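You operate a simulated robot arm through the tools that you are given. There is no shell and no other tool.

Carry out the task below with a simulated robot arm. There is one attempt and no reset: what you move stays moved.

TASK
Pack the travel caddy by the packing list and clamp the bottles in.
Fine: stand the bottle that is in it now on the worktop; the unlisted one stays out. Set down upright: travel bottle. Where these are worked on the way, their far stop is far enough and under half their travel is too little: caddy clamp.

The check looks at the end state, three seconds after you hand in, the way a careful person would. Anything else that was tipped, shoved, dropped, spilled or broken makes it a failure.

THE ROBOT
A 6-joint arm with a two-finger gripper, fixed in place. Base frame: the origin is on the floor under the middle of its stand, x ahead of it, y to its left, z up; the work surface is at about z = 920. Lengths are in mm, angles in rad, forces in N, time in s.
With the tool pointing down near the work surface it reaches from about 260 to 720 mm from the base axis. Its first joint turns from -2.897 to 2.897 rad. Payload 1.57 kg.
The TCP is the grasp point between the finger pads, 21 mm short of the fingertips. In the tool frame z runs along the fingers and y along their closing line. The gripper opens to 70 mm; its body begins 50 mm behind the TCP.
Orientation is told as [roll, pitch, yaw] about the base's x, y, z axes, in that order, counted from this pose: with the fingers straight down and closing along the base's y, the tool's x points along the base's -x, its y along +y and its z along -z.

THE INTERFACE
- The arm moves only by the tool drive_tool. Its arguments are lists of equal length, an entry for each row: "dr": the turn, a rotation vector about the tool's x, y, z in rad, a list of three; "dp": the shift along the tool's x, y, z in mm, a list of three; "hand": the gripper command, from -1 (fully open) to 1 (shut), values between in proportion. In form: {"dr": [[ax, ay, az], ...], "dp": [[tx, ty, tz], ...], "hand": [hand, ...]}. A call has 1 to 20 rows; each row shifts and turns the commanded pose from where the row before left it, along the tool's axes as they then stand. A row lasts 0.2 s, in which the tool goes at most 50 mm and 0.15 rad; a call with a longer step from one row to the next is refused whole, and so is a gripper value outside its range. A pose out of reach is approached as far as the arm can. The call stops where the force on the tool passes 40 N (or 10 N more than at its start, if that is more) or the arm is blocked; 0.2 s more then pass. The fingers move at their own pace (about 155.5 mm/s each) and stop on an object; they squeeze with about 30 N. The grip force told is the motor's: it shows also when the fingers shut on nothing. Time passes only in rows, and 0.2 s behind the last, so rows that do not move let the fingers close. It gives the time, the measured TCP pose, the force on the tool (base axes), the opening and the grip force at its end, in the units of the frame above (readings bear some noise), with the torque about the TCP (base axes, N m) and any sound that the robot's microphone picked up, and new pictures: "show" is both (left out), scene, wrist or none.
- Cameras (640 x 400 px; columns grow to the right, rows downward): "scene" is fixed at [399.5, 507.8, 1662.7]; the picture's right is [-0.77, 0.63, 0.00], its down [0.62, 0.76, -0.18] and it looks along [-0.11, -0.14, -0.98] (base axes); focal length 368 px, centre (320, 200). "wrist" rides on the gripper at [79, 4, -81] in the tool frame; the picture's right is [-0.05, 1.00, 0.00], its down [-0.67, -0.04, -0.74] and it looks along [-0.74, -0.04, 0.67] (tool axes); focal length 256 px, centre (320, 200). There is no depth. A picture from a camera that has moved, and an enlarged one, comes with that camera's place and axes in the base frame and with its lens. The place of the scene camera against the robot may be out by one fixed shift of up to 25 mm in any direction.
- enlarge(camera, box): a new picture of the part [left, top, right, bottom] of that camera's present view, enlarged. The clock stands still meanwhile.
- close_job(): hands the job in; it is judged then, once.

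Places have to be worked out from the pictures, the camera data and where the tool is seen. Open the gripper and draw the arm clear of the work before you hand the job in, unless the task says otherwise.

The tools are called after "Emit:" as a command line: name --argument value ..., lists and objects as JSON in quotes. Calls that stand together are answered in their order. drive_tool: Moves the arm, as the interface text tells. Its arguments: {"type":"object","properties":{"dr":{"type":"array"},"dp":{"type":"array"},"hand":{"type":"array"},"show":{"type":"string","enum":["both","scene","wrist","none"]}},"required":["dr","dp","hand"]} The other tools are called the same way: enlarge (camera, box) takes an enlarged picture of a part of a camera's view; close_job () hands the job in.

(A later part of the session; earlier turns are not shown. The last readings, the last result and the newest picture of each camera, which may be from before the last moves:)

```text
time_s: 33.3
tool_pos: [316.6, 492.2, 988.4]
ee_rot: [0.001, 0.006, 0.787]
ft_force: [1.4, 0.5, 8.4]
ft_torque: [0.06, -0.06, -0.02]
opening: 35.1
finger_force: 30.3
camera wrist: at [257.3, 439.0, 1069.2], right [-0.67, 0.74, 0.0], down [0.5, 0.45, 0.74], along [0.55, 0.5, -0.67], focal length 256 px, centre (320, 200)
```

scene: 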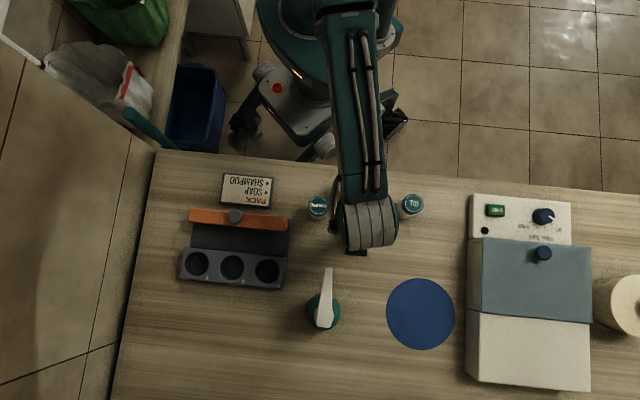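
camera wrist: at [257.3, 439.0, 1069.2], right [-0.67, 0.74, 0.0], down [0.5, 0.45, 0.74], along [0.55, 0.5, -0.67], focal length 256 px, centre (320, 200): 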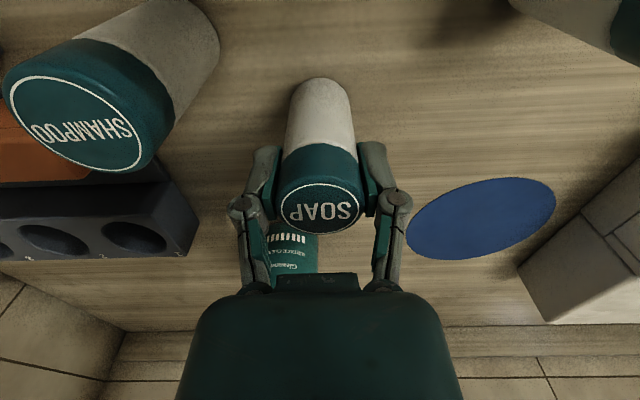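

SOAP is gripped at 35 mm. I'll lift straight up to z≈1122 and carry it to above hole 1 at about (481,449).

Emit:
drive_tool --dr '[[0, 0, 0], [0, 0, 0], [0, 0, 0], [0, 0, 0], [0, 0, 0], [0, 0, 0], [0, 0, 0], [0, 0, 0], [0, 0, 0]]' --dp '[[0, 0, -10], [0, 0, -37], [0, 0, -45], [0, 0, -45], [-21.4, -36.75, 0], [-21.4, -36.75, 0], [-21.4, -36.75, 0], [-21.4, -36.75, 0], [0, 0, 0]]' --hand '[1, 1, 1, 1, 1, 1, 1, 1, 1]'

Emit:
enlarge --camera "wrist" --box '[200, 40, 480, 240]'

```text
time_s: 35.3
tool_pos: [482.6, 452.7, 1121.9]
ee_rot: [0.003, 0.006, 0.79]
ft_force: [-0.6, -0.6, -0.2]
ft_torque: [0.04, -0.03, 0.01]
opening: 34.8
finger_force: 30.2
camera wrist: at [422.5, 399.1, 1203.7], right [-0.67, 0.74, 0.0], down [0.5, 0.45, 0.74], along [0.55, 0.5, -0.67], focal length 256 px, centre (320, 200)
```

scene: 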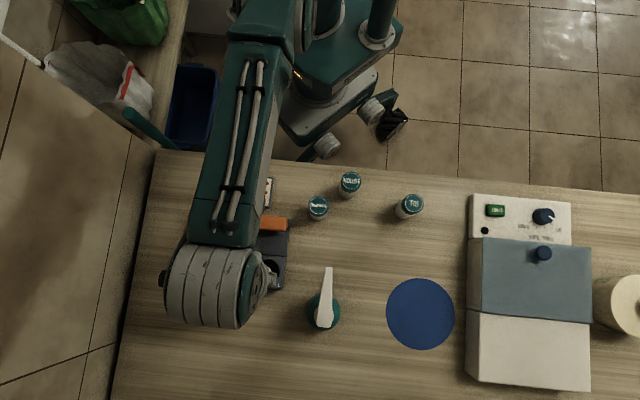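
wrist: 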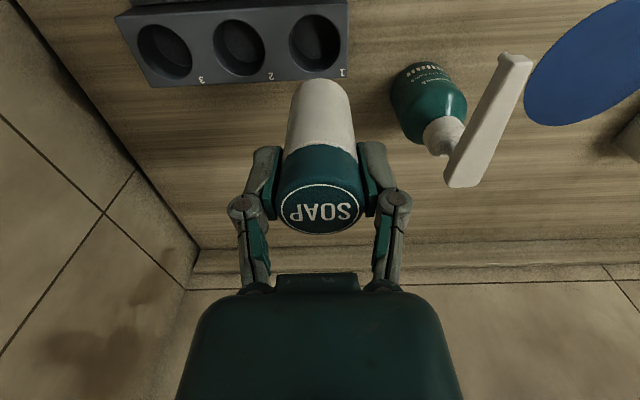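

```text
2.00 times, centred on (340, 140) of wrist
camera zoom: at [422.5, 399.1, 1203.7], right [-0.67, 0.74, 0.0], down [0.5, 0.45, 0.74], along [0.55, 0.5, -0.67], focal length 512 px, centre (280, 320)
```

zoom: 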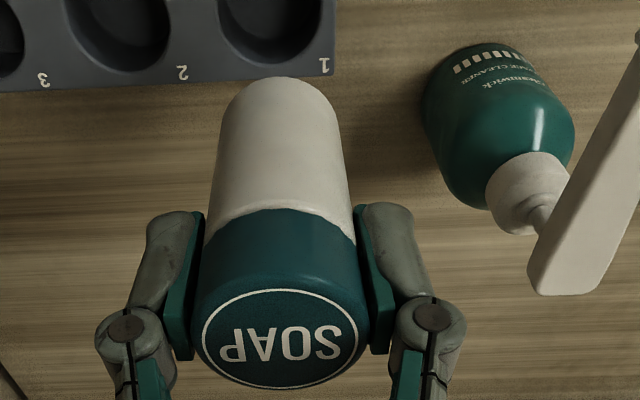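

SOAP hangs over the rack area. Before lowering it I'll calibrate the scene camera on GEL, whose spot I know from the tool (about (202,520)), to pin down hole 1.

Emit:
enlarge --camera "scene" --box '[380, 180, 444, 220]'

Emit:
enlarge --camera "wrist" --box '[100, 0, 420, 200]'

```text
10.00 times, centred on (412, 200) of scene
camera zoom: at [399.5, 507.8, 1662.7], right [-0.77, 0.63, 0.0], down [0.62, 0.76, -0.18], along [-0.11, -0.14, -0.98], focal length 3683 px, centre (-600, 200)
```

zoom: 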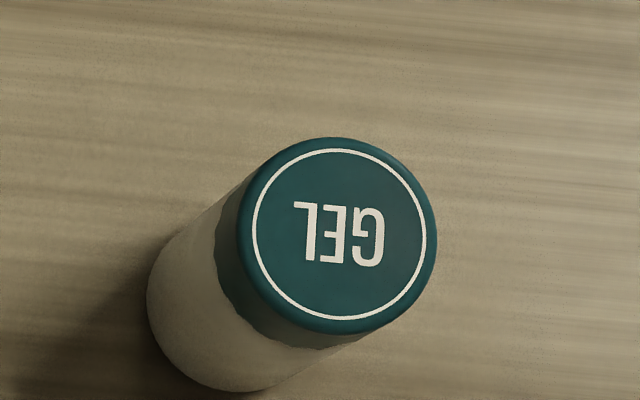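

```text
2.00 times, centred on (260, 100) of wrist
camera zoom: at [422.5, 399.1, 1203.7], right [-0.67, 0.74, 0.0], down [0.5, 0.45, 0.74], along [0.55, 0.5, -0.67], focal length 512 px, centre (440, 400)
```

zoom: 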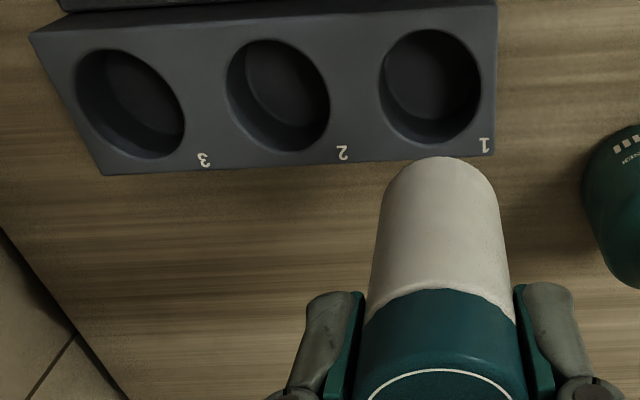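

Calibrated against GEL, the scene puts the hole centres at p≈658 and hole 1 at q≈23. I'll shift to p 658, q 22.8 and lower until the bottle bottom is about 10 mm above the rack, then look at the alignment directly.

Emit:
drive_tool --dr '[[0, 0, 0], [0, 0, 0], [0, 0, 0], [0, 0, 0], [0, 0, 0]]' --dp '[[3.4, -1.7, 0], [0, 0, 35], [0, 0, 35], [0, 0, 18], [0, 0, 0]]' --hand '[1, 1, 1, 1, 1]'

Emit:
enlarge --camera "wrist" --box '[220, 40, 420, 165]'

Emit:
enlarge --camera "scene" --box '[170, 200, 330, 300]'

```text
time_s: 36.5
tool_pos: [480.0, 448.0, 1036.0]
ee_rot: [0.001, 0.006, 0.787]
ft_force: [0.0, 0.6, -1.2]
ft_torque: [0.01, 0.02, 0.0]
opening: 35.1
finger_force: 29.6
camera wrist: at [420.8, 395.0, 1116.1], right [-0.67, 0.74, 0.0], down [0.5, 0.45, 0.74], along [0.55, 0.5, -0.67], focal length 256 px, centre (320, 200)
```

scene: 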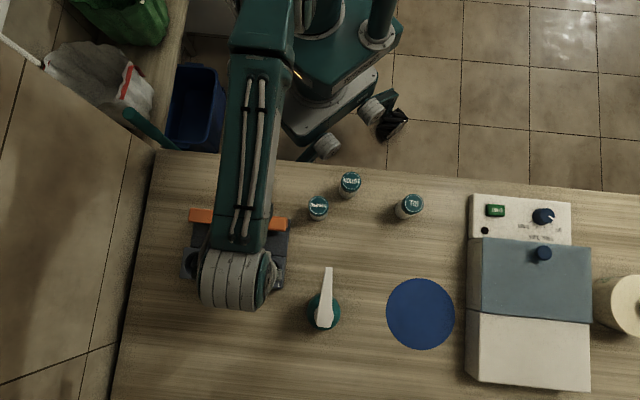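
wrist: 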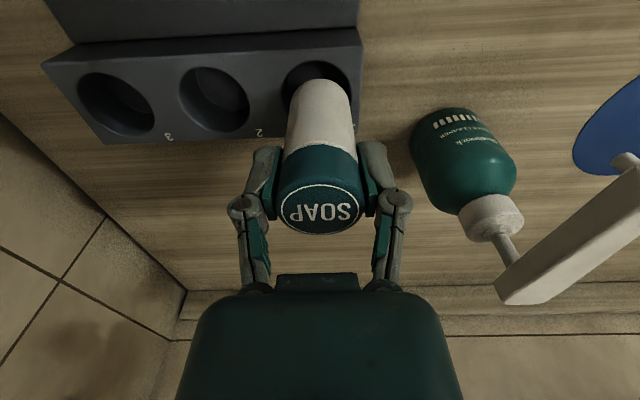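

```text
3.20 times, centred on (320, 102) of wrist
camera zoom: at [420.8, 395.0, 1116.1], right [-0.67, 0.74, 0.0], down [0.5, 0.45, 0.74], along [0.55, 0.5, -0.67], focal length 819 px, centre (320, 512)
```

zoom: 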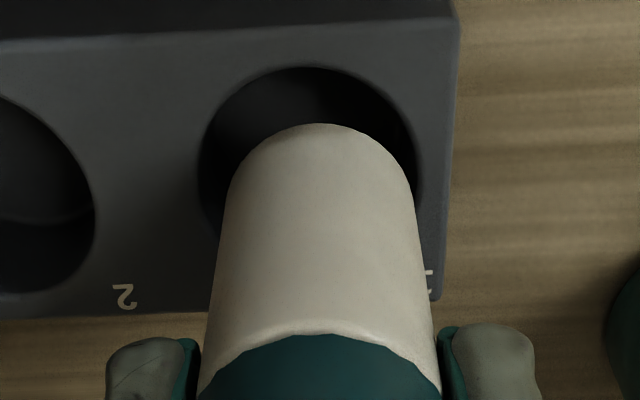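

```text
4.00 times, centred on (250, 250) of scene
camera zoom: at [399.5, 507.8, 1662.7], right [-0.77, 0.63, 0.0], down [0.62, 0.76, -0.18], along [-0.11, -0.14, -0.98], focal length 1473 px, centre (600, 0)
```

zoom: 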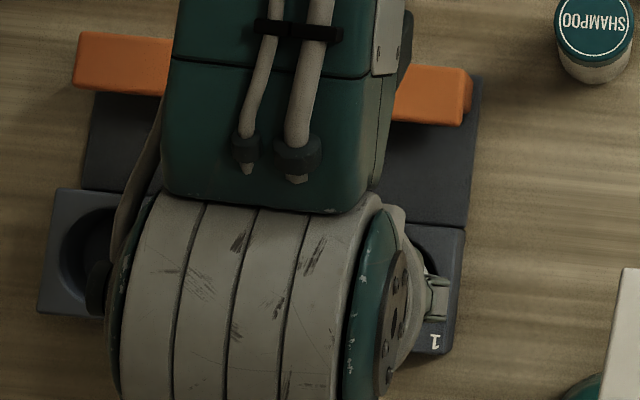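

The bottle bottom sits about 2.5 mm short in p and 1.8 mm in q of the hole centre. I'll correct that and lower into the hole in small steps, watching the force.

Emit:
drive_tool --dr '[[0, 0, 0], [0, 0, 0], [0, 0, 0], [0, 0, 0], [0, 0, 0], [0, 0, 0], [0, 0, 0]]' --dp '[[-2.5, -1.8, 0], [0, 0, 6], [0, 0, 6], [0, 0, 6], [0, 0, 6], [0, 0, 6], [0, 0, 0]]' --hand '[1, 1, 1, 1, 1, 1, 1]' --show "wrist"

Emit:
enlarge --camera "wrist" --box '[220, 60, 420, 185]'

```text
time_s: 38.1
tool_pos: [482.1, 446.3, 1004.7]
ee_rot: [0.001, 0.009, 0.788]
ft_force: [0.3, -0.3, -0.6]
ft_torque: [0.02, -0.04, -0.02]
opening: 34.9
finger_force: 29.8
camera wrist: at [423.4, 393.9, 1086.4], right [-0.67, 0.74, 0.0], down [0.5, 0.45, 0.74], along [0.55, 0.5, -0.67], focal length 256 px, centre (320, 200)
```

wrist: 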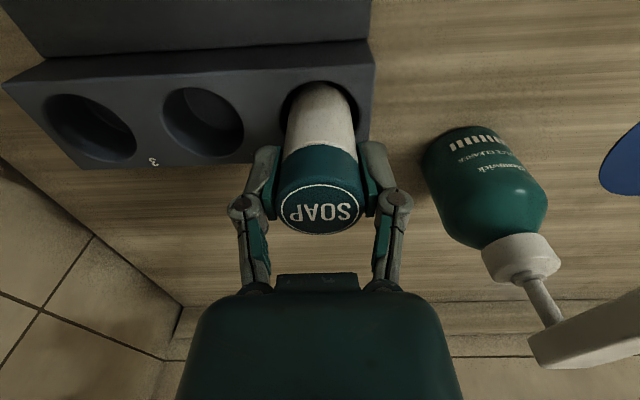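

```text
3.20 times, centred on (320, 122) of wrist
camera zoom: at [423.4, 393.9, 1086.4], right [-0.67, 0.74, 0.0], down [0.5, 0.45, 0.74], along [0.55, 0.5, -0.67], focal length 819 px, centre (320, 448)
```

zoom: 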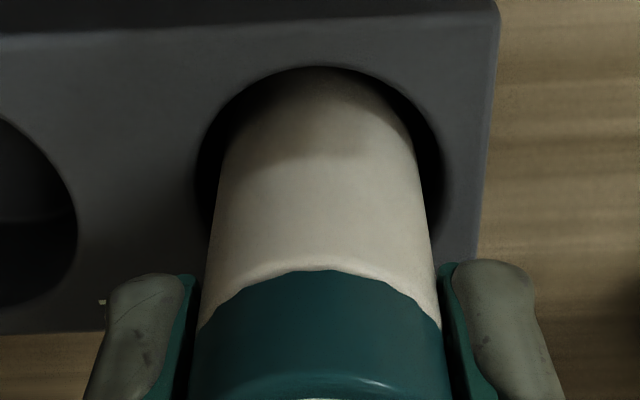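

The bottle is entering the hole centred with zero force. I'll continue down slowly toward the floor, expected near TCP 992.

Emit:
drive_tool --dr '[[0, 0, 0], [0, 0, 0], [0, 0, 0], [0, 0, 0], [0, 0, 0]]' --dp '[[0, 0, 4], [0, 0, 3], [0, 0, 2], [0, 0, 2], [0, 0, 0]]' --hand '[1, 1, 1, 1, 1]' --show "none"

```text
time_s: 39.3
tool_pos: [482.3, 446.8, 994.2]
ee_rot: [0.003, 0.007, 0.786]
ft_force: [0.1, -0.1, -0.4]
ft_torque: [0.02, 0.03, -0.01]
opening: 34.8
finger_force: 30.3
```

Emit:
drive_tool --dr '[[0, 0, 0], [0, 0, 0], [0, 0, 0]]' --dp '[[0, 0, 1.2], [0, 0, 1.2], [0, 0, 0]]' --hand '[1, 1, 1]' --show "none"

```text
time_s: 40.1
tool_pos: [482.4, 446.9, 993.3]
ee_rot: [0.001, 0.004, 0.786]
ft_force: [-2.7, -2.5, 15.5]
ft_torque: [-0.17, 0.22, -0.01]
opening: 34.9
finger_force: 29.7
```

SOAP is seated on the hole floor, with contact at z 993 as expected. I'll open and rise straight up.

Emit:
drive_tool --dr '[[0, 0, 0], [0, 0, 0], [0, 0, 0], [0, 0, 0], [0, 0, 0], [0, 0, 0], [0, 0, 0]]' --dp '[[0, 0, -0.5], [0, 0, 0], [0, 0, 0], [0, 0, -15], [0, 0, -40], [0, 0, -35], [0, 0, 0]]' --hand '[1, -0.6, -0.6, -0.6, -0.6, -0.6, -0.6]'

```text
time_s: 41.7
tool_pos: [481.7, 448.4, 1083.3]
ee_rot: [0.002, 0.008, 0.786]
ft_force: [-0.6, -0.1, 1.1]
ft_torque: [0.02, -0.01, -0.04]
opening: 56.0
finger_force: 0.2
camera wrist: at [423.1, 395.3, 1165.4], right [-0.67, 0.74, 0.0], down [0.5, 0.45, 0.74], along [0.55, 0.5, -0.67], focal length 256 px, centre (320, 200)
```

scene: 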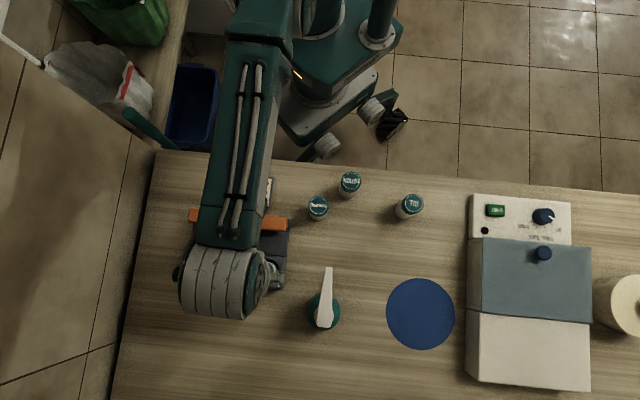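
wrist: 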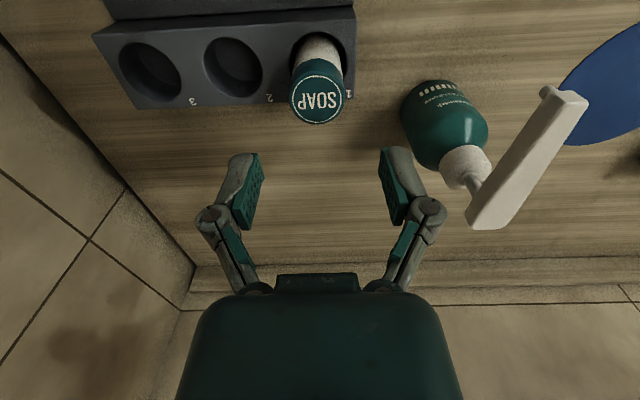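

SOAP stands in hole 1. Now I'll hover over SHAMPOO at about (334,416).

Emit:
drive_tool --dr '[[0, 0, 0], [0, 0, 0], [0, 0, 0], [0, 0, 0], [0, 0, 0]]' --dp '[[31.7, 20.3, 0], [31.7, 20.3, 0], [31.7, 20.3, 0], [31.7, 20.3, 0], [0, 0, 0]]' --hand '[-0.6, -0.6, -0.6, -0.6, -0.6]'

Emit:
enlarge --camera "wrist" --box '[200, 40, 480, 240]'

Emit:
enlarge --camera "scene" --box '[170, 200, 330, 300]'

```text
time_s: 42.9
tool_pos: [332.8, 414.7, 1083.9]
ee_rot: [0.0, 0.007, 0.787]
ft_force: [-0.7, 0.2, 0.7]
ft_torque: [0.01, 0.01, -0.03]
opening: 56.0
finger_force: 0.1
camera wrist: at [274.2, 361.3, 1165.4], right [-0.67, 0.74, 0.0], down [0.5, 0.45, 0.74], along [0.55, 0.5, -0.67], focal length 256 px, centre (320, 200)
```

scene: 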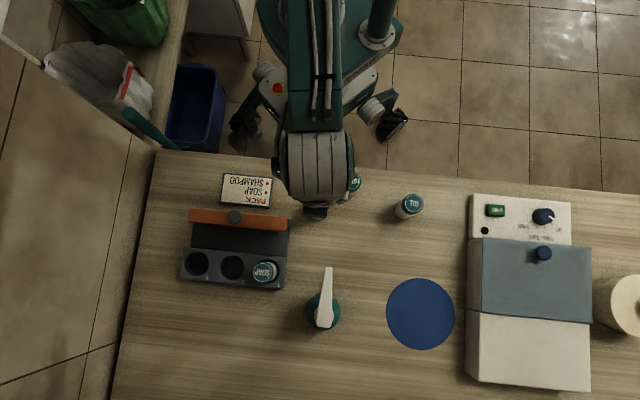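
wrist: 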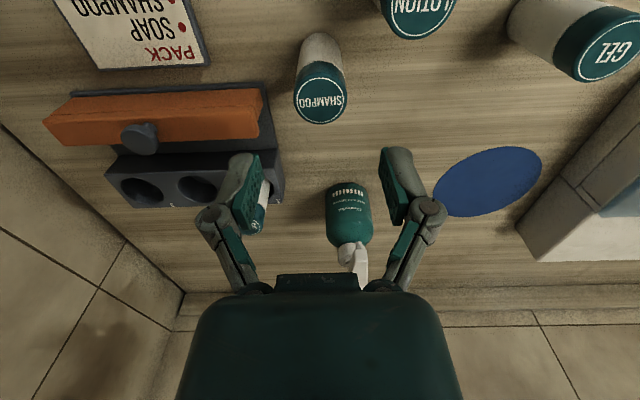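

```text
2.00 times, centred on (340, 140) of wrist
camera zoom: at [274.2, 361.3, 1165.4], right [-0.67, 0.74, 0.0], down [0.5, 0.45, 0.74], along [0.55, 0.5, -0.67], focal length 512 px, centre (280, 320)
```

zoom: 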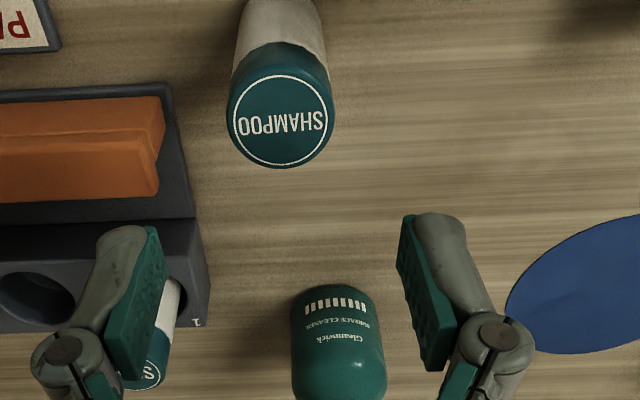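

```text
4.00 times, centred on (250, 250) of scene
camera zoom: at [399.5, 507.8, 1662.7], right [-0.77, 0.63, 0.0], down [0.62, 0.76, -0.18], along [-0.11, -0.14, -0.98], focal length 1473 px, centre (600, 0)
```

zoom: 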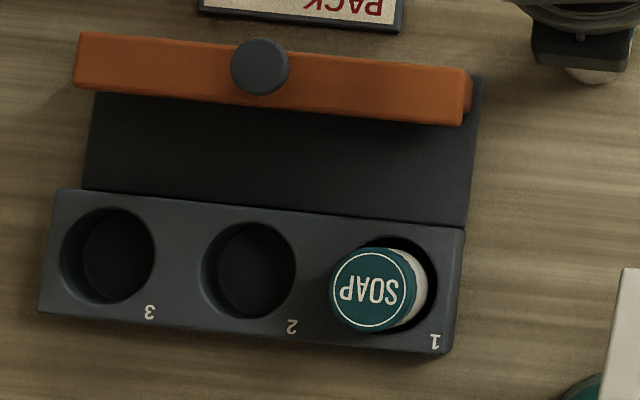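

SHAMPOO's cap centre is at p≈531, q≈−57.8, about 2 mm ahead of the TCP. I'll correct, lower to z≈986 and grip.

Emit:
drive_tool --dr '[[0, 0, 0], [0, 0, 0], [0, 0, 0], [0, 0, 0], [0, 0, 0], [0, 0, 0], [0, 0, 0], [0, 0, 0], [0, 0, 0]]' --dp '[[-2, 0, 0], [0, 0, 35], [0, 0, 35], [0, 0, 18], [0, 0, 10], [0, 0, 0], [0, 0, 0], [0, 0, 0], [0, 0, 0]]' --hand '[-0.6, -0.6, -0.6, -0.6, -0.6, -0.6, 1, 1, 1]'

```text
time_s: 44.9
tool_pos: [336.2, 415.2, 986.0]
ee_rot: [0.002, 0.006, 0.786]
ft_force: [-0.3, 1.9, 11.8]
ft_torque: [0.01, -0.11, 0.02]
opening: 34.9
finger_force: 30.0
camera wrist: at [277.0, 362.9, 1067.5], right [-0.67, 0.74, 0.0], down [0.5, 0.45, 0.74], along [0.55, 0.5, -0.67], focal length 256 px, centre (320, 200)
```

scene: 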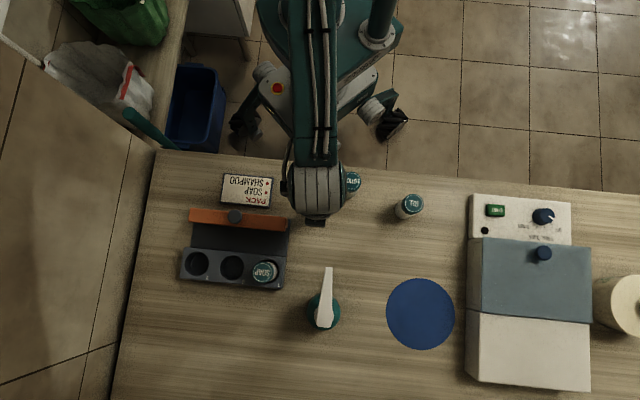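
wrist: 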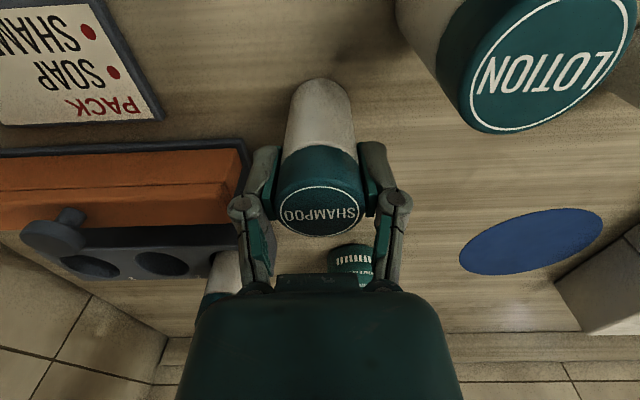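

SHAMPOO is gripped. I'll lift to z≈1120 and carry it above hole 2 (p≈657, q≈91).

Emit:
drive_tool --dr '[[0, 0, 0], [0, 0, 0], [0, 0, 0], [0, 0, 0], [0, 0, 0], [0, 0, 0], [0, 0, 0], [0, 0, 0], [0, 0, 0], [0, 0, 0]]' --dp '[[0, 0, -10], [0, 0, -40], [0, 0, -42], [0, 0, -42], [-25.1, -29.4, 0], [-25.1, -29.4, 0], [-25.1, -29.4, 0], [-25.1, -29.4, 0], [-25.1, -29.4, 0], [0, 0, 0]]' --hand '[1, 1, 1, 1, 1, 1, 1, 1, 1, 1]'

```text
time_s: 47.1
tool_pos: [531.7, 400.5, 1117.2]
ee_rot: [0.001, 0.008, 0.787]
ft_force: [-0.4, 1.5, -0.8]
ft_torque: [0.01, -0.01, -0.01]
opening: 34.9
finger_force: 29.8
camera wrist: at [471.7, 347.2, 1199.0], right [-0.67, 0.74, 0.0], down [0.5, 0.45, 0.74], along [0.55, 0.5, -0.67], focal length 256 px, centre (320, 200)
```

scene: 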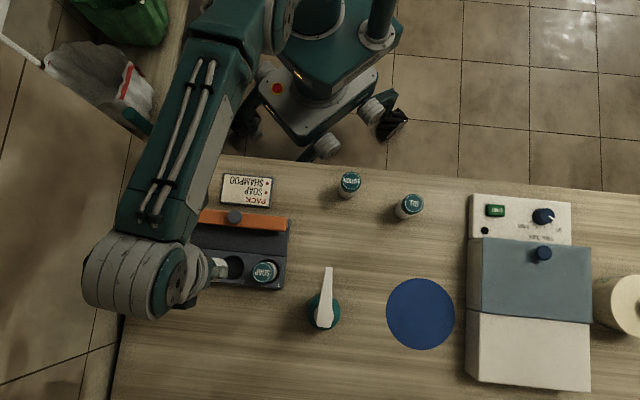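
wrist: 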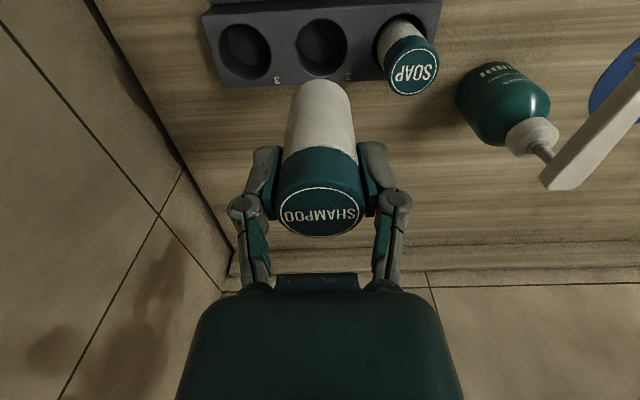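

I'm above hole 2. I'll lower to about z 1036, with the bottle bottom about 15–20 mm above the rack, for an alignment check.

Emit:
drive_tool --dr '[[0, 0, 0], [0, 0, 0], [0, 0, 0], [0, 0, 0]]' --dp '[[0, 0, 35], [0, 0, 35], [0, 0, 11], [0, 0, 0]]' --hand '[1, 1, 1, 1]' --show "wrist"

Emit:
enlarge --camera "wrist" --box '[220, 40, 420, 165]'

```text
time_s: 48.1
tool_pos: [529.3, 401.2, 1036.7]
ee_rot: [0.002, 0.007, 0.787]
ft_force: [-0.3, -0.2, -1.0]
ft_torque: [0.01, -0.02, -0.02]
opening: 34.8
finger_force: 30.0
camera wrist: at [471.1, 347.0, 1118.5], right [-0.67, 0.74, 0.0], down [0.5, 0.45, 0.74], along [0.55, 0.5, -0.67], focal length 256 px, centre (320, 200)
```

wrist: 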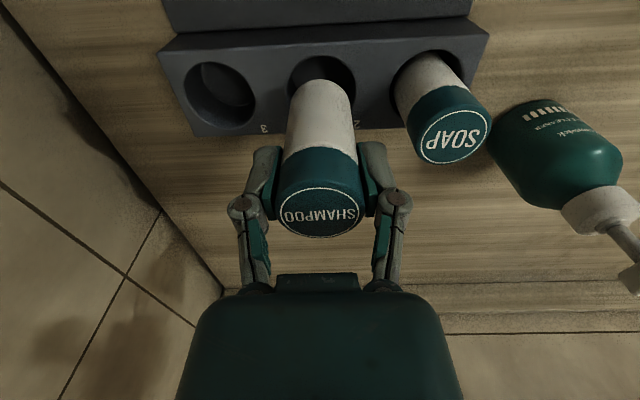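

```text
3.20 times, centred on (320, 102) of wrist
camera zoom: at [471.1, 347.0, 1118.5], right [-0.67, 0.74, 0.0], down [0.5, 0.45, 0.74], along [0.55, 0.5, -0.67], focal length 819 px, centre (320, 512)
```

zoom: 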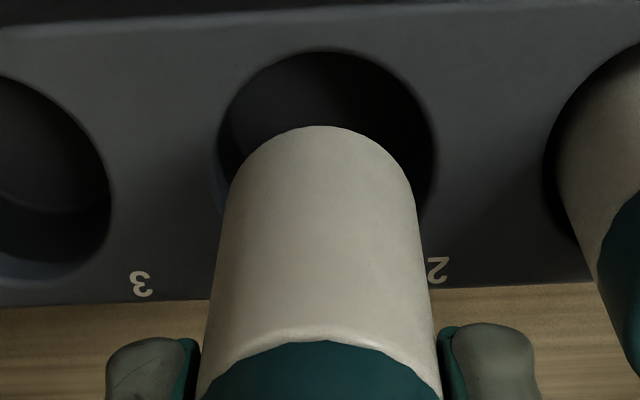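

Hole 2 is nearly centred under the bottle; it needs about 1 mm in −q. I'll correct that and lower in small steps.

Emit:
drive_tool --dr '[[0, 0, 0], [0, 0, 0], [0, 0, 0], [0, 0, 0], [0, 0, 0], [0, 0, 0], [0, 0, 0]]' --dp '[[0.5, 1.0, 0], [0, 0, 6], [0, 0, 6], [0, 0, 6], [0, 0, 6], [0, 0, 6], [0, 0, 0]]' --hand '[1, 1, 1, 1, 1, 1, 1]' --show "wrist"

Emit:
enlarge --camera "wrist" --box '[220, 60, 420, 185]'

```text
time_s: 49.7
tool_pos: [528.8, 400.0, 1007.7]
ee_rot: [0.001, 0.007, 0.786]
ft_force: [-0.9, -0.6, -0.6]
ft_torque: [-0.03, -0.01, 0.01]
opening: 34.9
finger_force: 29.6
camera wrist: at [469.3, 347.3, 1088.7], right [-0.67, 0.74, 0.0], down [0.5, 0.45, 0.74], along [0.55, 0.5, -0.67], focal length 256 px, centre (320, 200)
```

wrist: 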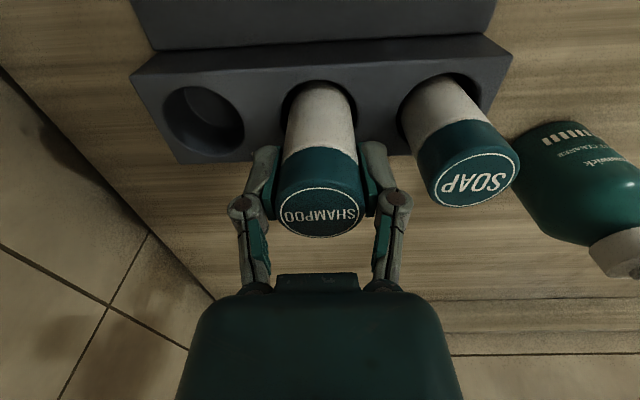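

```text
3.20 times, centred on (320, 122) of wrist
camera zoom: at [469.3, 347.3, 1088.7], right [-0.67, 0.74, 0.0], down [0.5, 0.45, 0.74], along [0.55, 0.5, -0.67], focal length 819 px, centre (320, 448)
```

zoom: 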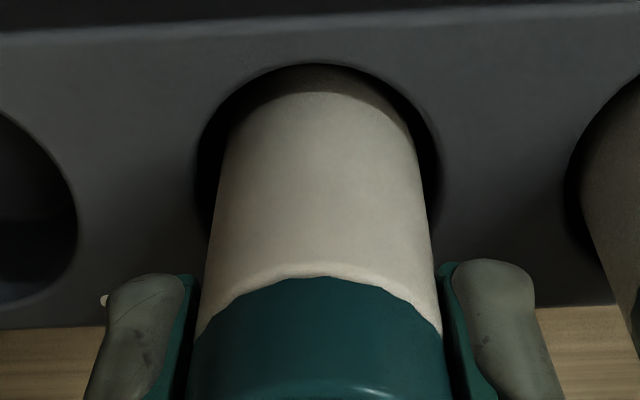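

SHAMPOO is entering hole 2 centred with no force. I'll continue down toward the floor, expected near TCP 992.

Emit:
drive_tool --dr '[[0, 0, 0], [0, 0, 0], [0, 0, 0], [0, 0, 0], [0, 0, 0]]' --dp '[[0, 0, 5], [0, 0, 4], [0, 0, 2], [0, 0, 2], [0, 0, 0]]' --hand '[1, 1, 1, 1, 1]' --show "none"

```text
time_s: 50.9
tool_pos: [528.4, 401.0, 993.5]
ee_rot: [0.003, 0.005, 0.787]
ft_force: [-0.4, 0.7, -0.2]
ft_torque: [0.0, -0.01, -0.02]
opening: 35.0
finger_force: 30.0
```

Emit:
drive_tool --dr '[[0, 0, 0], [0, 0, 0], [0, 0, 0]]' --dp '[[0, 0, 1.2], [0, 0, 1.2], [0, 0, 0]]' --hand '[1, 1, 1]' --show "none"

```text
time_s: 51.7
tool_pos: [528.4, 401.1, 992.3]
ee_rot: [0.001, 0.007, 0.787]
ft_force: [-0.6, -0.4, 0.5]
ft_torque: [0.0, -0.02, -0.01]
opening: 34.7
finger_force: 29.8
```

Emit:
drive_tool --dr '[[0, 0, 0], [0, 0, 0], [0, 0, 0]]' --dp '[[0, 0, 1.0], [0, 0, 1.0], [0, 0, 0]]' --hand '[1, 1, 1]' --show "wrist"

```text
time_s: 52.5
tool_pos: [528.5, 400.5, 992.0]
ee_rot: [0.002, 0.004, 0.788]
ft_force: [0.9, 0.8, 14.2]
ft_torque: [-0.06, -0.05, -0.03]
opening: 34.8
finger_force: 29.9
camera wrist: at [469.2, 347.6, 1073.3], right [-0.67, 0.74, 0.0], down [0.5, 0.45, 0.74], along [0.55, 0.5, -0.67], focal length 256 px, centre (320, 200)
```

wrist: 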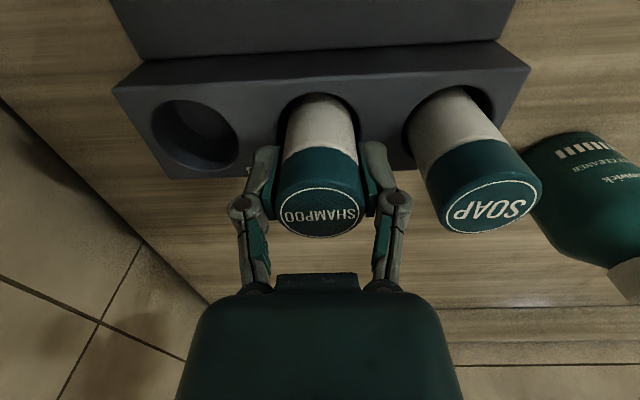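

SHAMPOO is seated at z 992. SOAP is close to the right finger, so I'll open only to about 41 mm, rise clear, and keep it narrow until above.

Emit:
drive_tool --dr '[[0, 0, 0], [0, 0, 0], [0, 0, 0], [0, 0, 0], [0, 0, 0], [0, 0, 0], [0, 0, 0], [0, 0, 0]]' --dp '[[0, 0, -0.5], [0, 0, 0], [0, 0, 0], [0, 0, -10], [0, 0, -20], [0, 0, -30], [0, 0, -30], [0, 0, 0]]' --hand '[1, -0.17, -0.17, -0.17, -0.17, -0.17, -0.17, -0.17]'

Emit:
enlarge --camera "scene" --box '[170, 170, 330, 300]'

```text
time_s: 54.3
tool_pos: [527.7, 401.3, 1082.4]
ee_rot: [0.003, 0.006, 0.788]
ft_force: [0.9, 0.1, -1.0]
ft_torque: [0.01, 0.02, 0.0]
opening: 41.0
finger_force: 0.0
camera wrist: at [469.2, 348.3, 1163.2], right [-0.67, 0.74, 0.0], down [0.5, 0.45, 0.74], along [0.55, 0.5, -0.67], focal length 256 px, centre (320, 200)
```

scene: 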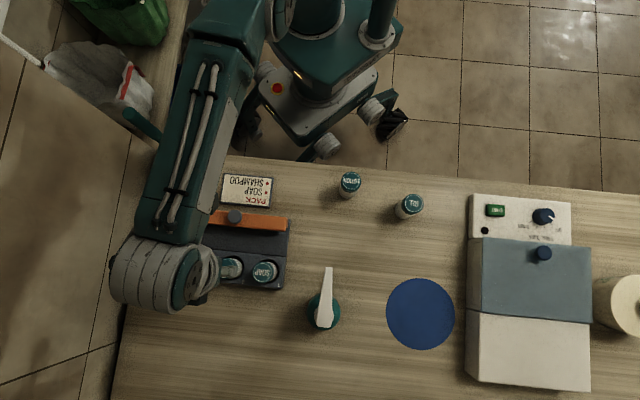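
wrist: 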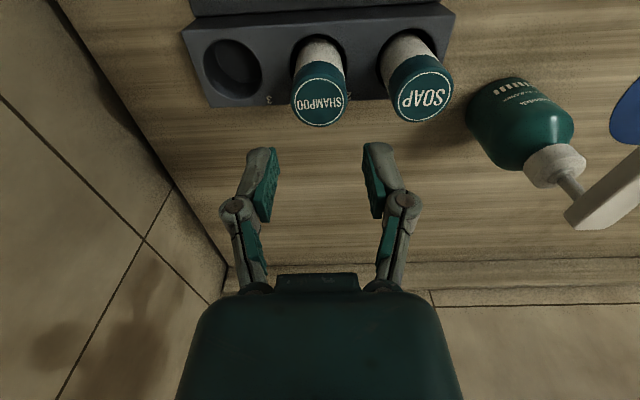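

```text
3.08 times, centred on (250, 235) of scene
camera zoom: at [399.5, 507.8, 1662.7], right [-0.77, 0.63, 0.0], down [0.62, 0.76, -0.18], along [-0.11, -0.14, -0.98], focal length 1133 px, centre (535, 92)
```

zoom: 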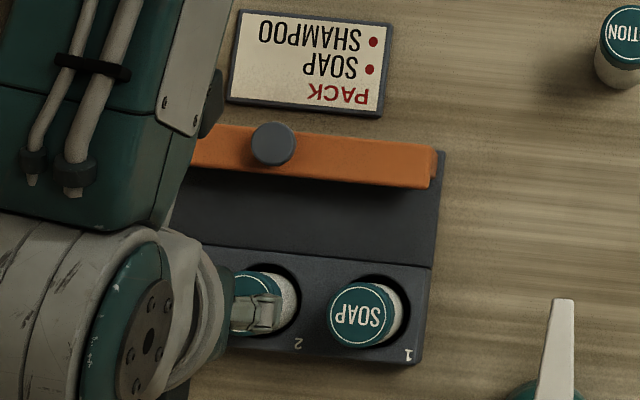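

Both listed bottles are seated. Now I'll return above the clamp knob (p≈565, q≈91) and check it before gripping.

Emit:
drive_tool --dr '[[0, 0, 0], [0, 0, 0], [0, 0, 0], [0, 0, 0]]' --dp '[[30.7, -0.7, 0], [30.7, -0.7, 0], [30.7, -0.7, 0], [0, 0, 0]]' --hand '[-0.3, -0.3, -0.3, -0.3]' --show "wrist"

Emit:
enlarge --camera "wrist" --box '[180, 60, 460, 260]'

```text
time_s: 55.3
tool_pos: [465.4, 335.1, 1079.6]
ee_rot: [0.001, 0.005, 0.786]
ft_force: [-0.2, 0.9, -0.5]
ft_torque: [-0.05, 0.0, -0.01]
opening: 45.6
finger_force: 0.0
camera wrist: at [405.7, 282.4, 1160.7], right [-0.67, 0.74, 0.0], down [0.5, 0.45, 0.74], along [0.55, 0.5, -0.67], focal length 256 px, centre (320, 200)
```

wrist: 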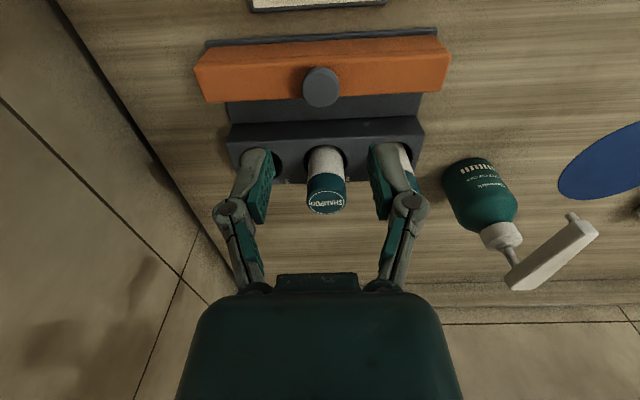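

```text
2.00 times, centred on (320, 160) of wrist
camera zoom: at [405.7, 282.4, 1160.7], right [-0.67, 0.74, 0.0], down [0.5, 0.45, 0.74], along [0.55, 0.5, -0.67], focal length 512 px, centre (320, 280)
```

zoom: 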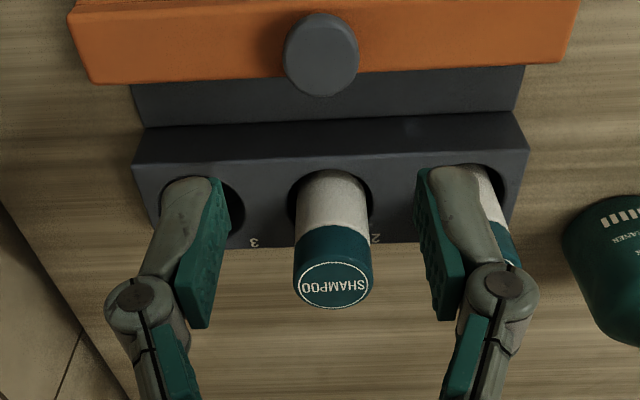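

The knob is where I left it, at p≈564.6, q≈90.8. I'll align, descend to z≈995 (a little higher than before to avoid touching the bar) and grip.

Emit:
drive_tool --dr '[[0, 0, 0], [0, 0, 0], [0, 0, 0], [0, 0, 0], [0, 0, 0], [0, 0, 0], [0, 0, 0], [0, 0, 0]]' --dp '[[1.4, 1.3, 0], [0, 0, 35], [0, 0, 30], [0, 0, 19], [0, 0, 0], [0, 0, 0], [0, 0, 0], [0, 0, 0]]' --hand '[-0.3, -0.3, -0.3, -0.3, -0.3, 1, 1, 1]' --show "wrist"

```text
time_s: 57.1
tool_pos: [464.0, 334.9, 999.9]
ee_rot: [0.002, 0.005, 0.788]
ft_force: [2.2, -2.0, 10.0]
ft_torque: [0.2, -0.19, -0.02]
opening: 25.5
finger_force: 32.8
camera wrist: at [404.2, 281.6, 1080.9], right [-0.67, 0.74, 0.0], down [0.5, 0.45, 0.74], along [0.55, 0.5, -0.67], focal length 256 px, centre (320, 200)
```

wrist: 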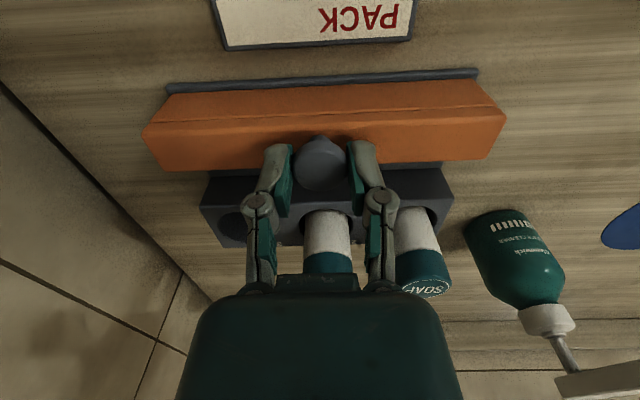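

The knob is gripped cleanly with only 3 N of side load. I'll slide the clamp toward the bottles in 5 mm steps, checking side load.

Emit:
drive_tool --dr '[[0, 0, 0], [0, 0, 0], [0, 0, 0], [0, 0, 0], [0, 0, 0]]' --dp '[[-5, 0, 0], [-5, 0, 0], [-5, 0, 0], [-5, 0, 0], [0, 0, 0]]' --hand '[1, 1, 1, 1, 1]' --show "none"

```text
time_s: 58.3
tool_pos: [477.5, 348.1, 999.5]
ee_rot: [0.001, 0.004, 0.787]
ft_force: [3.3, -2.5, 24.4]
ft_torque: [0.01, -0.11, 0.0]
opening: 25.4
finger_force: 32.1
```

The clamp moved 19 mm with little side load, but the upward load grew to 24 N. I'll ease up 2 mm and continue.

Emit:
drive_tool --dr '[[0, 0, 0], [0, 0, 0], [0, 0, 0], [0, 0, 0], [0, 0, 0], [0, 0, 0]]' --dp '[[0, 0, -2], [-5, 0, 0], [-5, 0, 0], [-5, 0, 0], [-5, 0, 0], [0, 0, 0]]' --hand '[1, 1, 1, 1, 1, 1]' --show "wrist"

Emit:
enlarge --camera "wrist" --box '[200, 80, 480, 280]'

```text
time_s: 59.7
tool_pos: [492.7, 363.6, 998.7]
ee_rot: [0.002, 0.006, 0.788]
ft_force: [4.8, -5.3, 11.5]
ft_torque: [-0.33, 0.1, 0.02]
opening: 25.3
finger_force: 31.8
camera wrist: at [432.4, 309.9, 1080.0], right [-0.67, 0.74, 0.0], down [0.5, 0.45, 0.74], along [0.55, 0.5, -0.67], focal length 256 px, centre (320, 200)
```

wrist: 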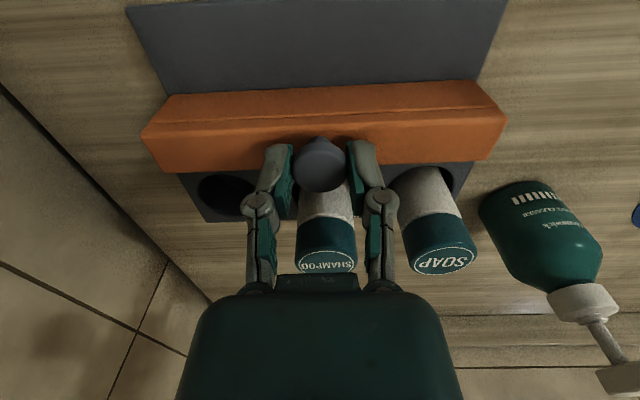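

```text
2.00 times, centred on (340, 180) of wrist
camera zoom: at [432.4, 309.9, 1080.0], right [-0.67, 0.74, 0.0], down [0.5, 0.45, 0.74], along [0.55, 0.5, -0.67], focal length 512 px, centre (280, 240)
```

zoom: 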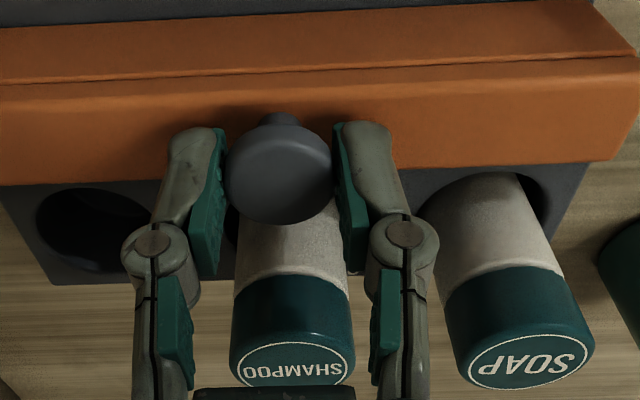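

The clamp is at p≈605 with about 17 mm to go and low forces. I'll continue 12 mm in 4 mm steps.

Emit:
drive_tool --dr '[[0, 0, 0], [0, 0, 0], [0, 0, 0], [0, 0, 0]]' --dp '[[-4, 0.5, -0.5], [-4, 0, 0], [-4, 0, 0], [0, 0, 0]]' --hand '[1, 1, 1, 1]' --show "wrist"

Emit:
enlarge --camera "wrist" --box '[200, 80, 480, 280]'

```text
time_s: 60.7
tool_pos: [499.3, 371.0, 999.0]
ee_rot: [0.002, 0.009, 0.787]
ft_force: [9.3, -9.1, -2.1]
ft_torque: [-0.19, -0.07, -0.04]
opening: 25.4
finger_force: 32.1
camera wrist: at [440.9, 318.4, 1080.2], right [-0.67, 0.74, 0.0], down [0.5, 0.45, 0.74], along [0.55, 0.5, -0.67], focal length 256 px, centre (320, 200)
```

wrist: 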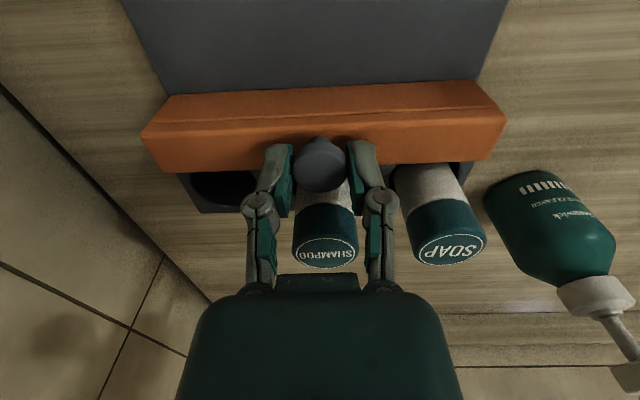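

```text
2.00 times, centred on (340, 180) of wrist
camera zoom: at [440.9, 318.4, 1080.2], right [-0.67, 0.74, 0.0], down [0.5, 0.45, 0.74], along [0.55, 0.5, -0.67], focal length 512 px, centre (280, 240)
```

zoom: 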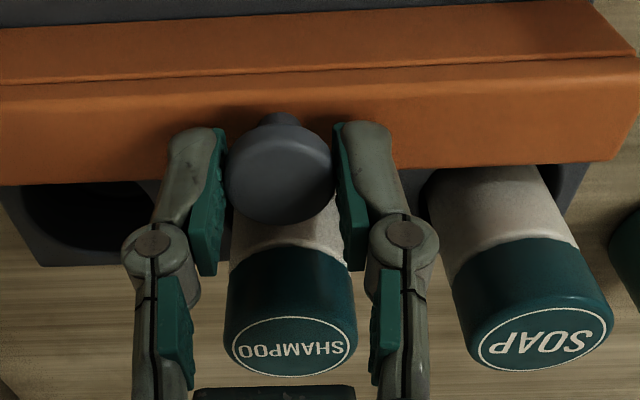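

At p≈615 the bar is closing on the bottles, which are still upright. I'll trim the side load and creep another 8 mm or so until it bears on the bottles.

Emit:
drive_tool --dr '[[0, 0, 0], [0, 0, 0], [0, 0, 0], [0, 0, 0], [0, 0, 0]]' --dp '[[0, -1.0, 0], [-3, 0, 0], [-2.5, 0, 0], [-2, 0, 0], [0, 0, 0]]' --hand '[1, 1, 1, 1, 1]' --show "wrist"

Emit:
enlarge --camera "wrist" --box '[200, 80, 480, 280]'

```text
time_s: 61.9
tool_pos: [504.1, 374.7, 999.8]
ee_rot: [0.003, 0.011, 0.791]
ft_force: [-20.1, -18.4, -8.9]
ft_torque: [-0.33, 0.35, 0.02]
opening: 25.6
finger_force: 31.9
camera wrist: at [445.4, 322.4, 1081.0], right [-0.67, 0.74, 0.0], down [0.5, 0.45, 0.74], along [0.55, 0.5, -0.68], focal length 256 px, centre (320, 200)
```

wrist: 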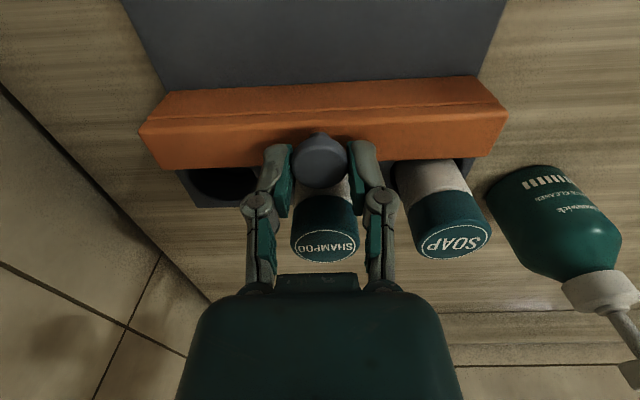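

```text
2.00 times, centred on (340, 180) of wrist
camera zoom: at [445.4, 322.4, 1081.0], right [-0.67, 0.74, 0.0], down [0.5, 0.45, 0.74], along [0.55, 0.5, -0.68], focal length 512 px, centre (280, 240)
```

zoom: 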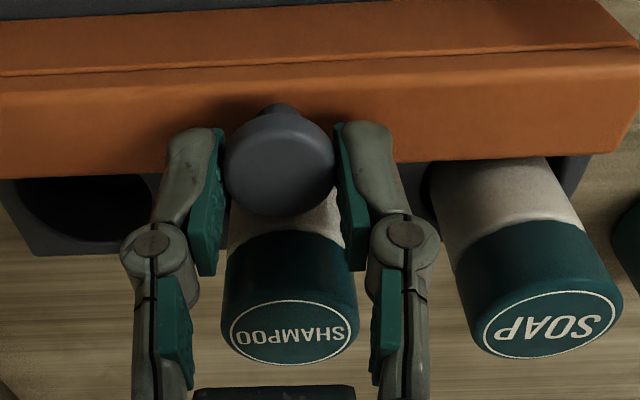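

The bar now meets firm resistance (27 N) at p≈621, about where it was at the start (622–623). I'll press another 1.5 mm to confirm it is at its stop.

Emit:
drive_tool --dr '[[0, 0, 0], [0, 0, 0], [0, 0, 0]]' --dp '[[-0.8, 0, 0], [-0.7, 0, 0], [0, 0, 0]]' --hand '[1, 1, 1]' --show "none"

```text
time_s: 62.7
tool_pos: [504.3, 375.6, 1000.2]
ee_rot: [0.003, 0.008, 0.788]
ft_force: [-21.4, -16.2, -8.1]
ft_torque: [-0.21, 0.23, -0.02]
opening: 25.4
finger_force: 31.3
```

The force stayed at 27 N while p crept to 622.2. I'll press 2 mm more.

Emit:
drive_tool --dr '[[0, 0, 0], [0, 0, 0], [0, 0, 0], [0, 0, 0]]' --dp '[[-1, 0, 0], [-1, 0, 0], [0, 0, 0], [0, 0, 0]]' --hand '[1, 1, 1, 1]' --show "wrist"

Emit:
enlarge --camera "wrist" --box '[200, 80, 480, 280]'

```text
time_s: 63.7
tool_pos: [506.5, 377.7, 999.9]
ee_rot: [0.0, 0.008, 0.789]
ft_force: [-23.9, -12.9, -4.8]
ft_torque: [-0.15, 0.35, -0.02]
opening: 25.6
finger_force: 32.4
camera wrist: at [447.8, 325.0, 1081.7], right [-0.67, 0.74, 0.0], down [0.5, 0.45, 0.74], along [0.55, 0.5, -0.67], focal length 256 px, centre (320, 200)
```

wrist: 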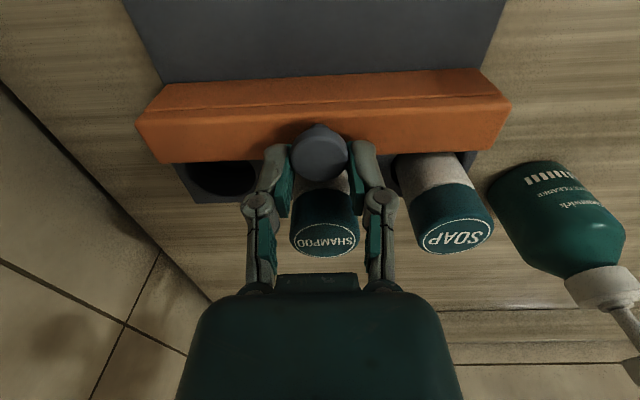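

```text
2.00 times, centred on (340, 180) of wrist
camera zoom: at [447.8, 325.0, 1081.7], right [-0.67, 0.74, 0.0], down [0.5, 0.45, 0.74], along [0.55, 0.5, -0.67], focal length 512 px, centre (280, 240)
```

zoom: 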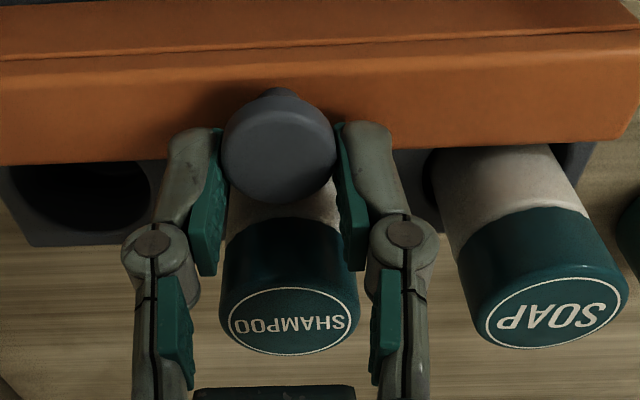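

The fingers have begun slipping on the knob (it moved about 3 mm back in the grip) while the bar stays put. So it is firmly closed at about its starting position, with both bottles upright. I'll relax 2 mm, open, and lift straight up.

Emit:
drive_tool --dr '[[0, 0, 0], [0, 0, 0], [0, 0, 0], [0, 0, 0], [0, 0, 0], [0, 0, 0], [0, 0, 0]]' --dp '[[2, 0, 0], [0, 0, 0], [0, 0, 0], [0, 0, -12], [0, 0, -30], [0, 0, -40], [0, 0, 0]]' --hand '[1, -0.2, -0.2, -0.2, -0.2, -0.2, -0.2]'

Emit:
enlarge --camera "wrist" --box '[180, 40, 500, 240]'

```text
time_s: 65.3
tool_pos: [507.4, 378.9, 1083.6]
ee_rot: [0.002, 0.008, 0.787]
ft_force: [0.8, 0.0, -0.5]
ft_torque: [-0.02, -0.01, 0.01]
opening: 41.8
finger_force: 0.0
camera wrist: at [448.0, 325.7, 1164.2], right [-0.67, 0.74, 0.0], down [0.5, 0.45, 0.74], along [0.55, 0.5, -0.67], focal length 256 px, centre (320, 200)
```

scene: 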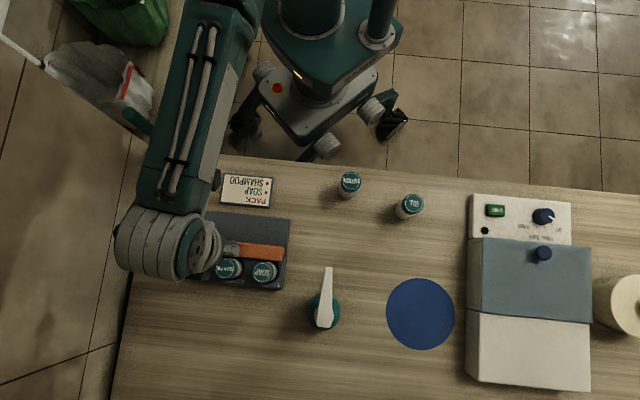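
wrist: 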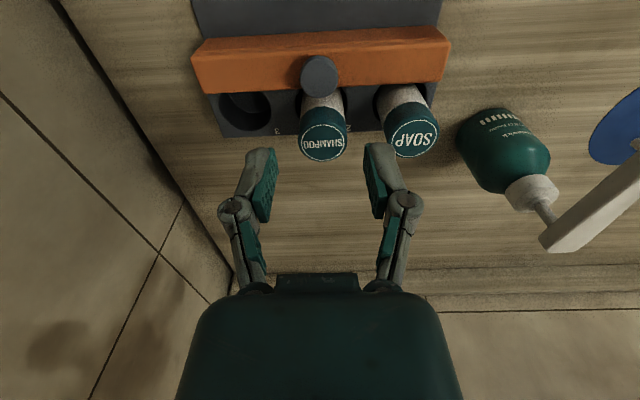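

```text
2.00 times, centred on (340, 140) of wrist
camera zoom: at [448.0, 325.7, 1164.2], right [-0.67, 0.74, 0.0], down [0.5, 0.45, 0.74], along [0.55, 0.5, -0.67], focal length 512 px, centre (280, 320)
```

zoom: 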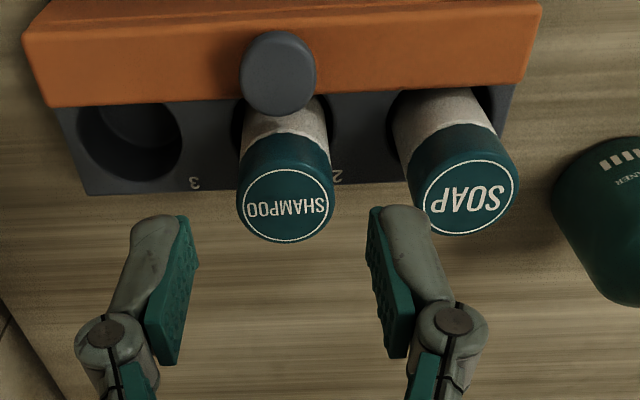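

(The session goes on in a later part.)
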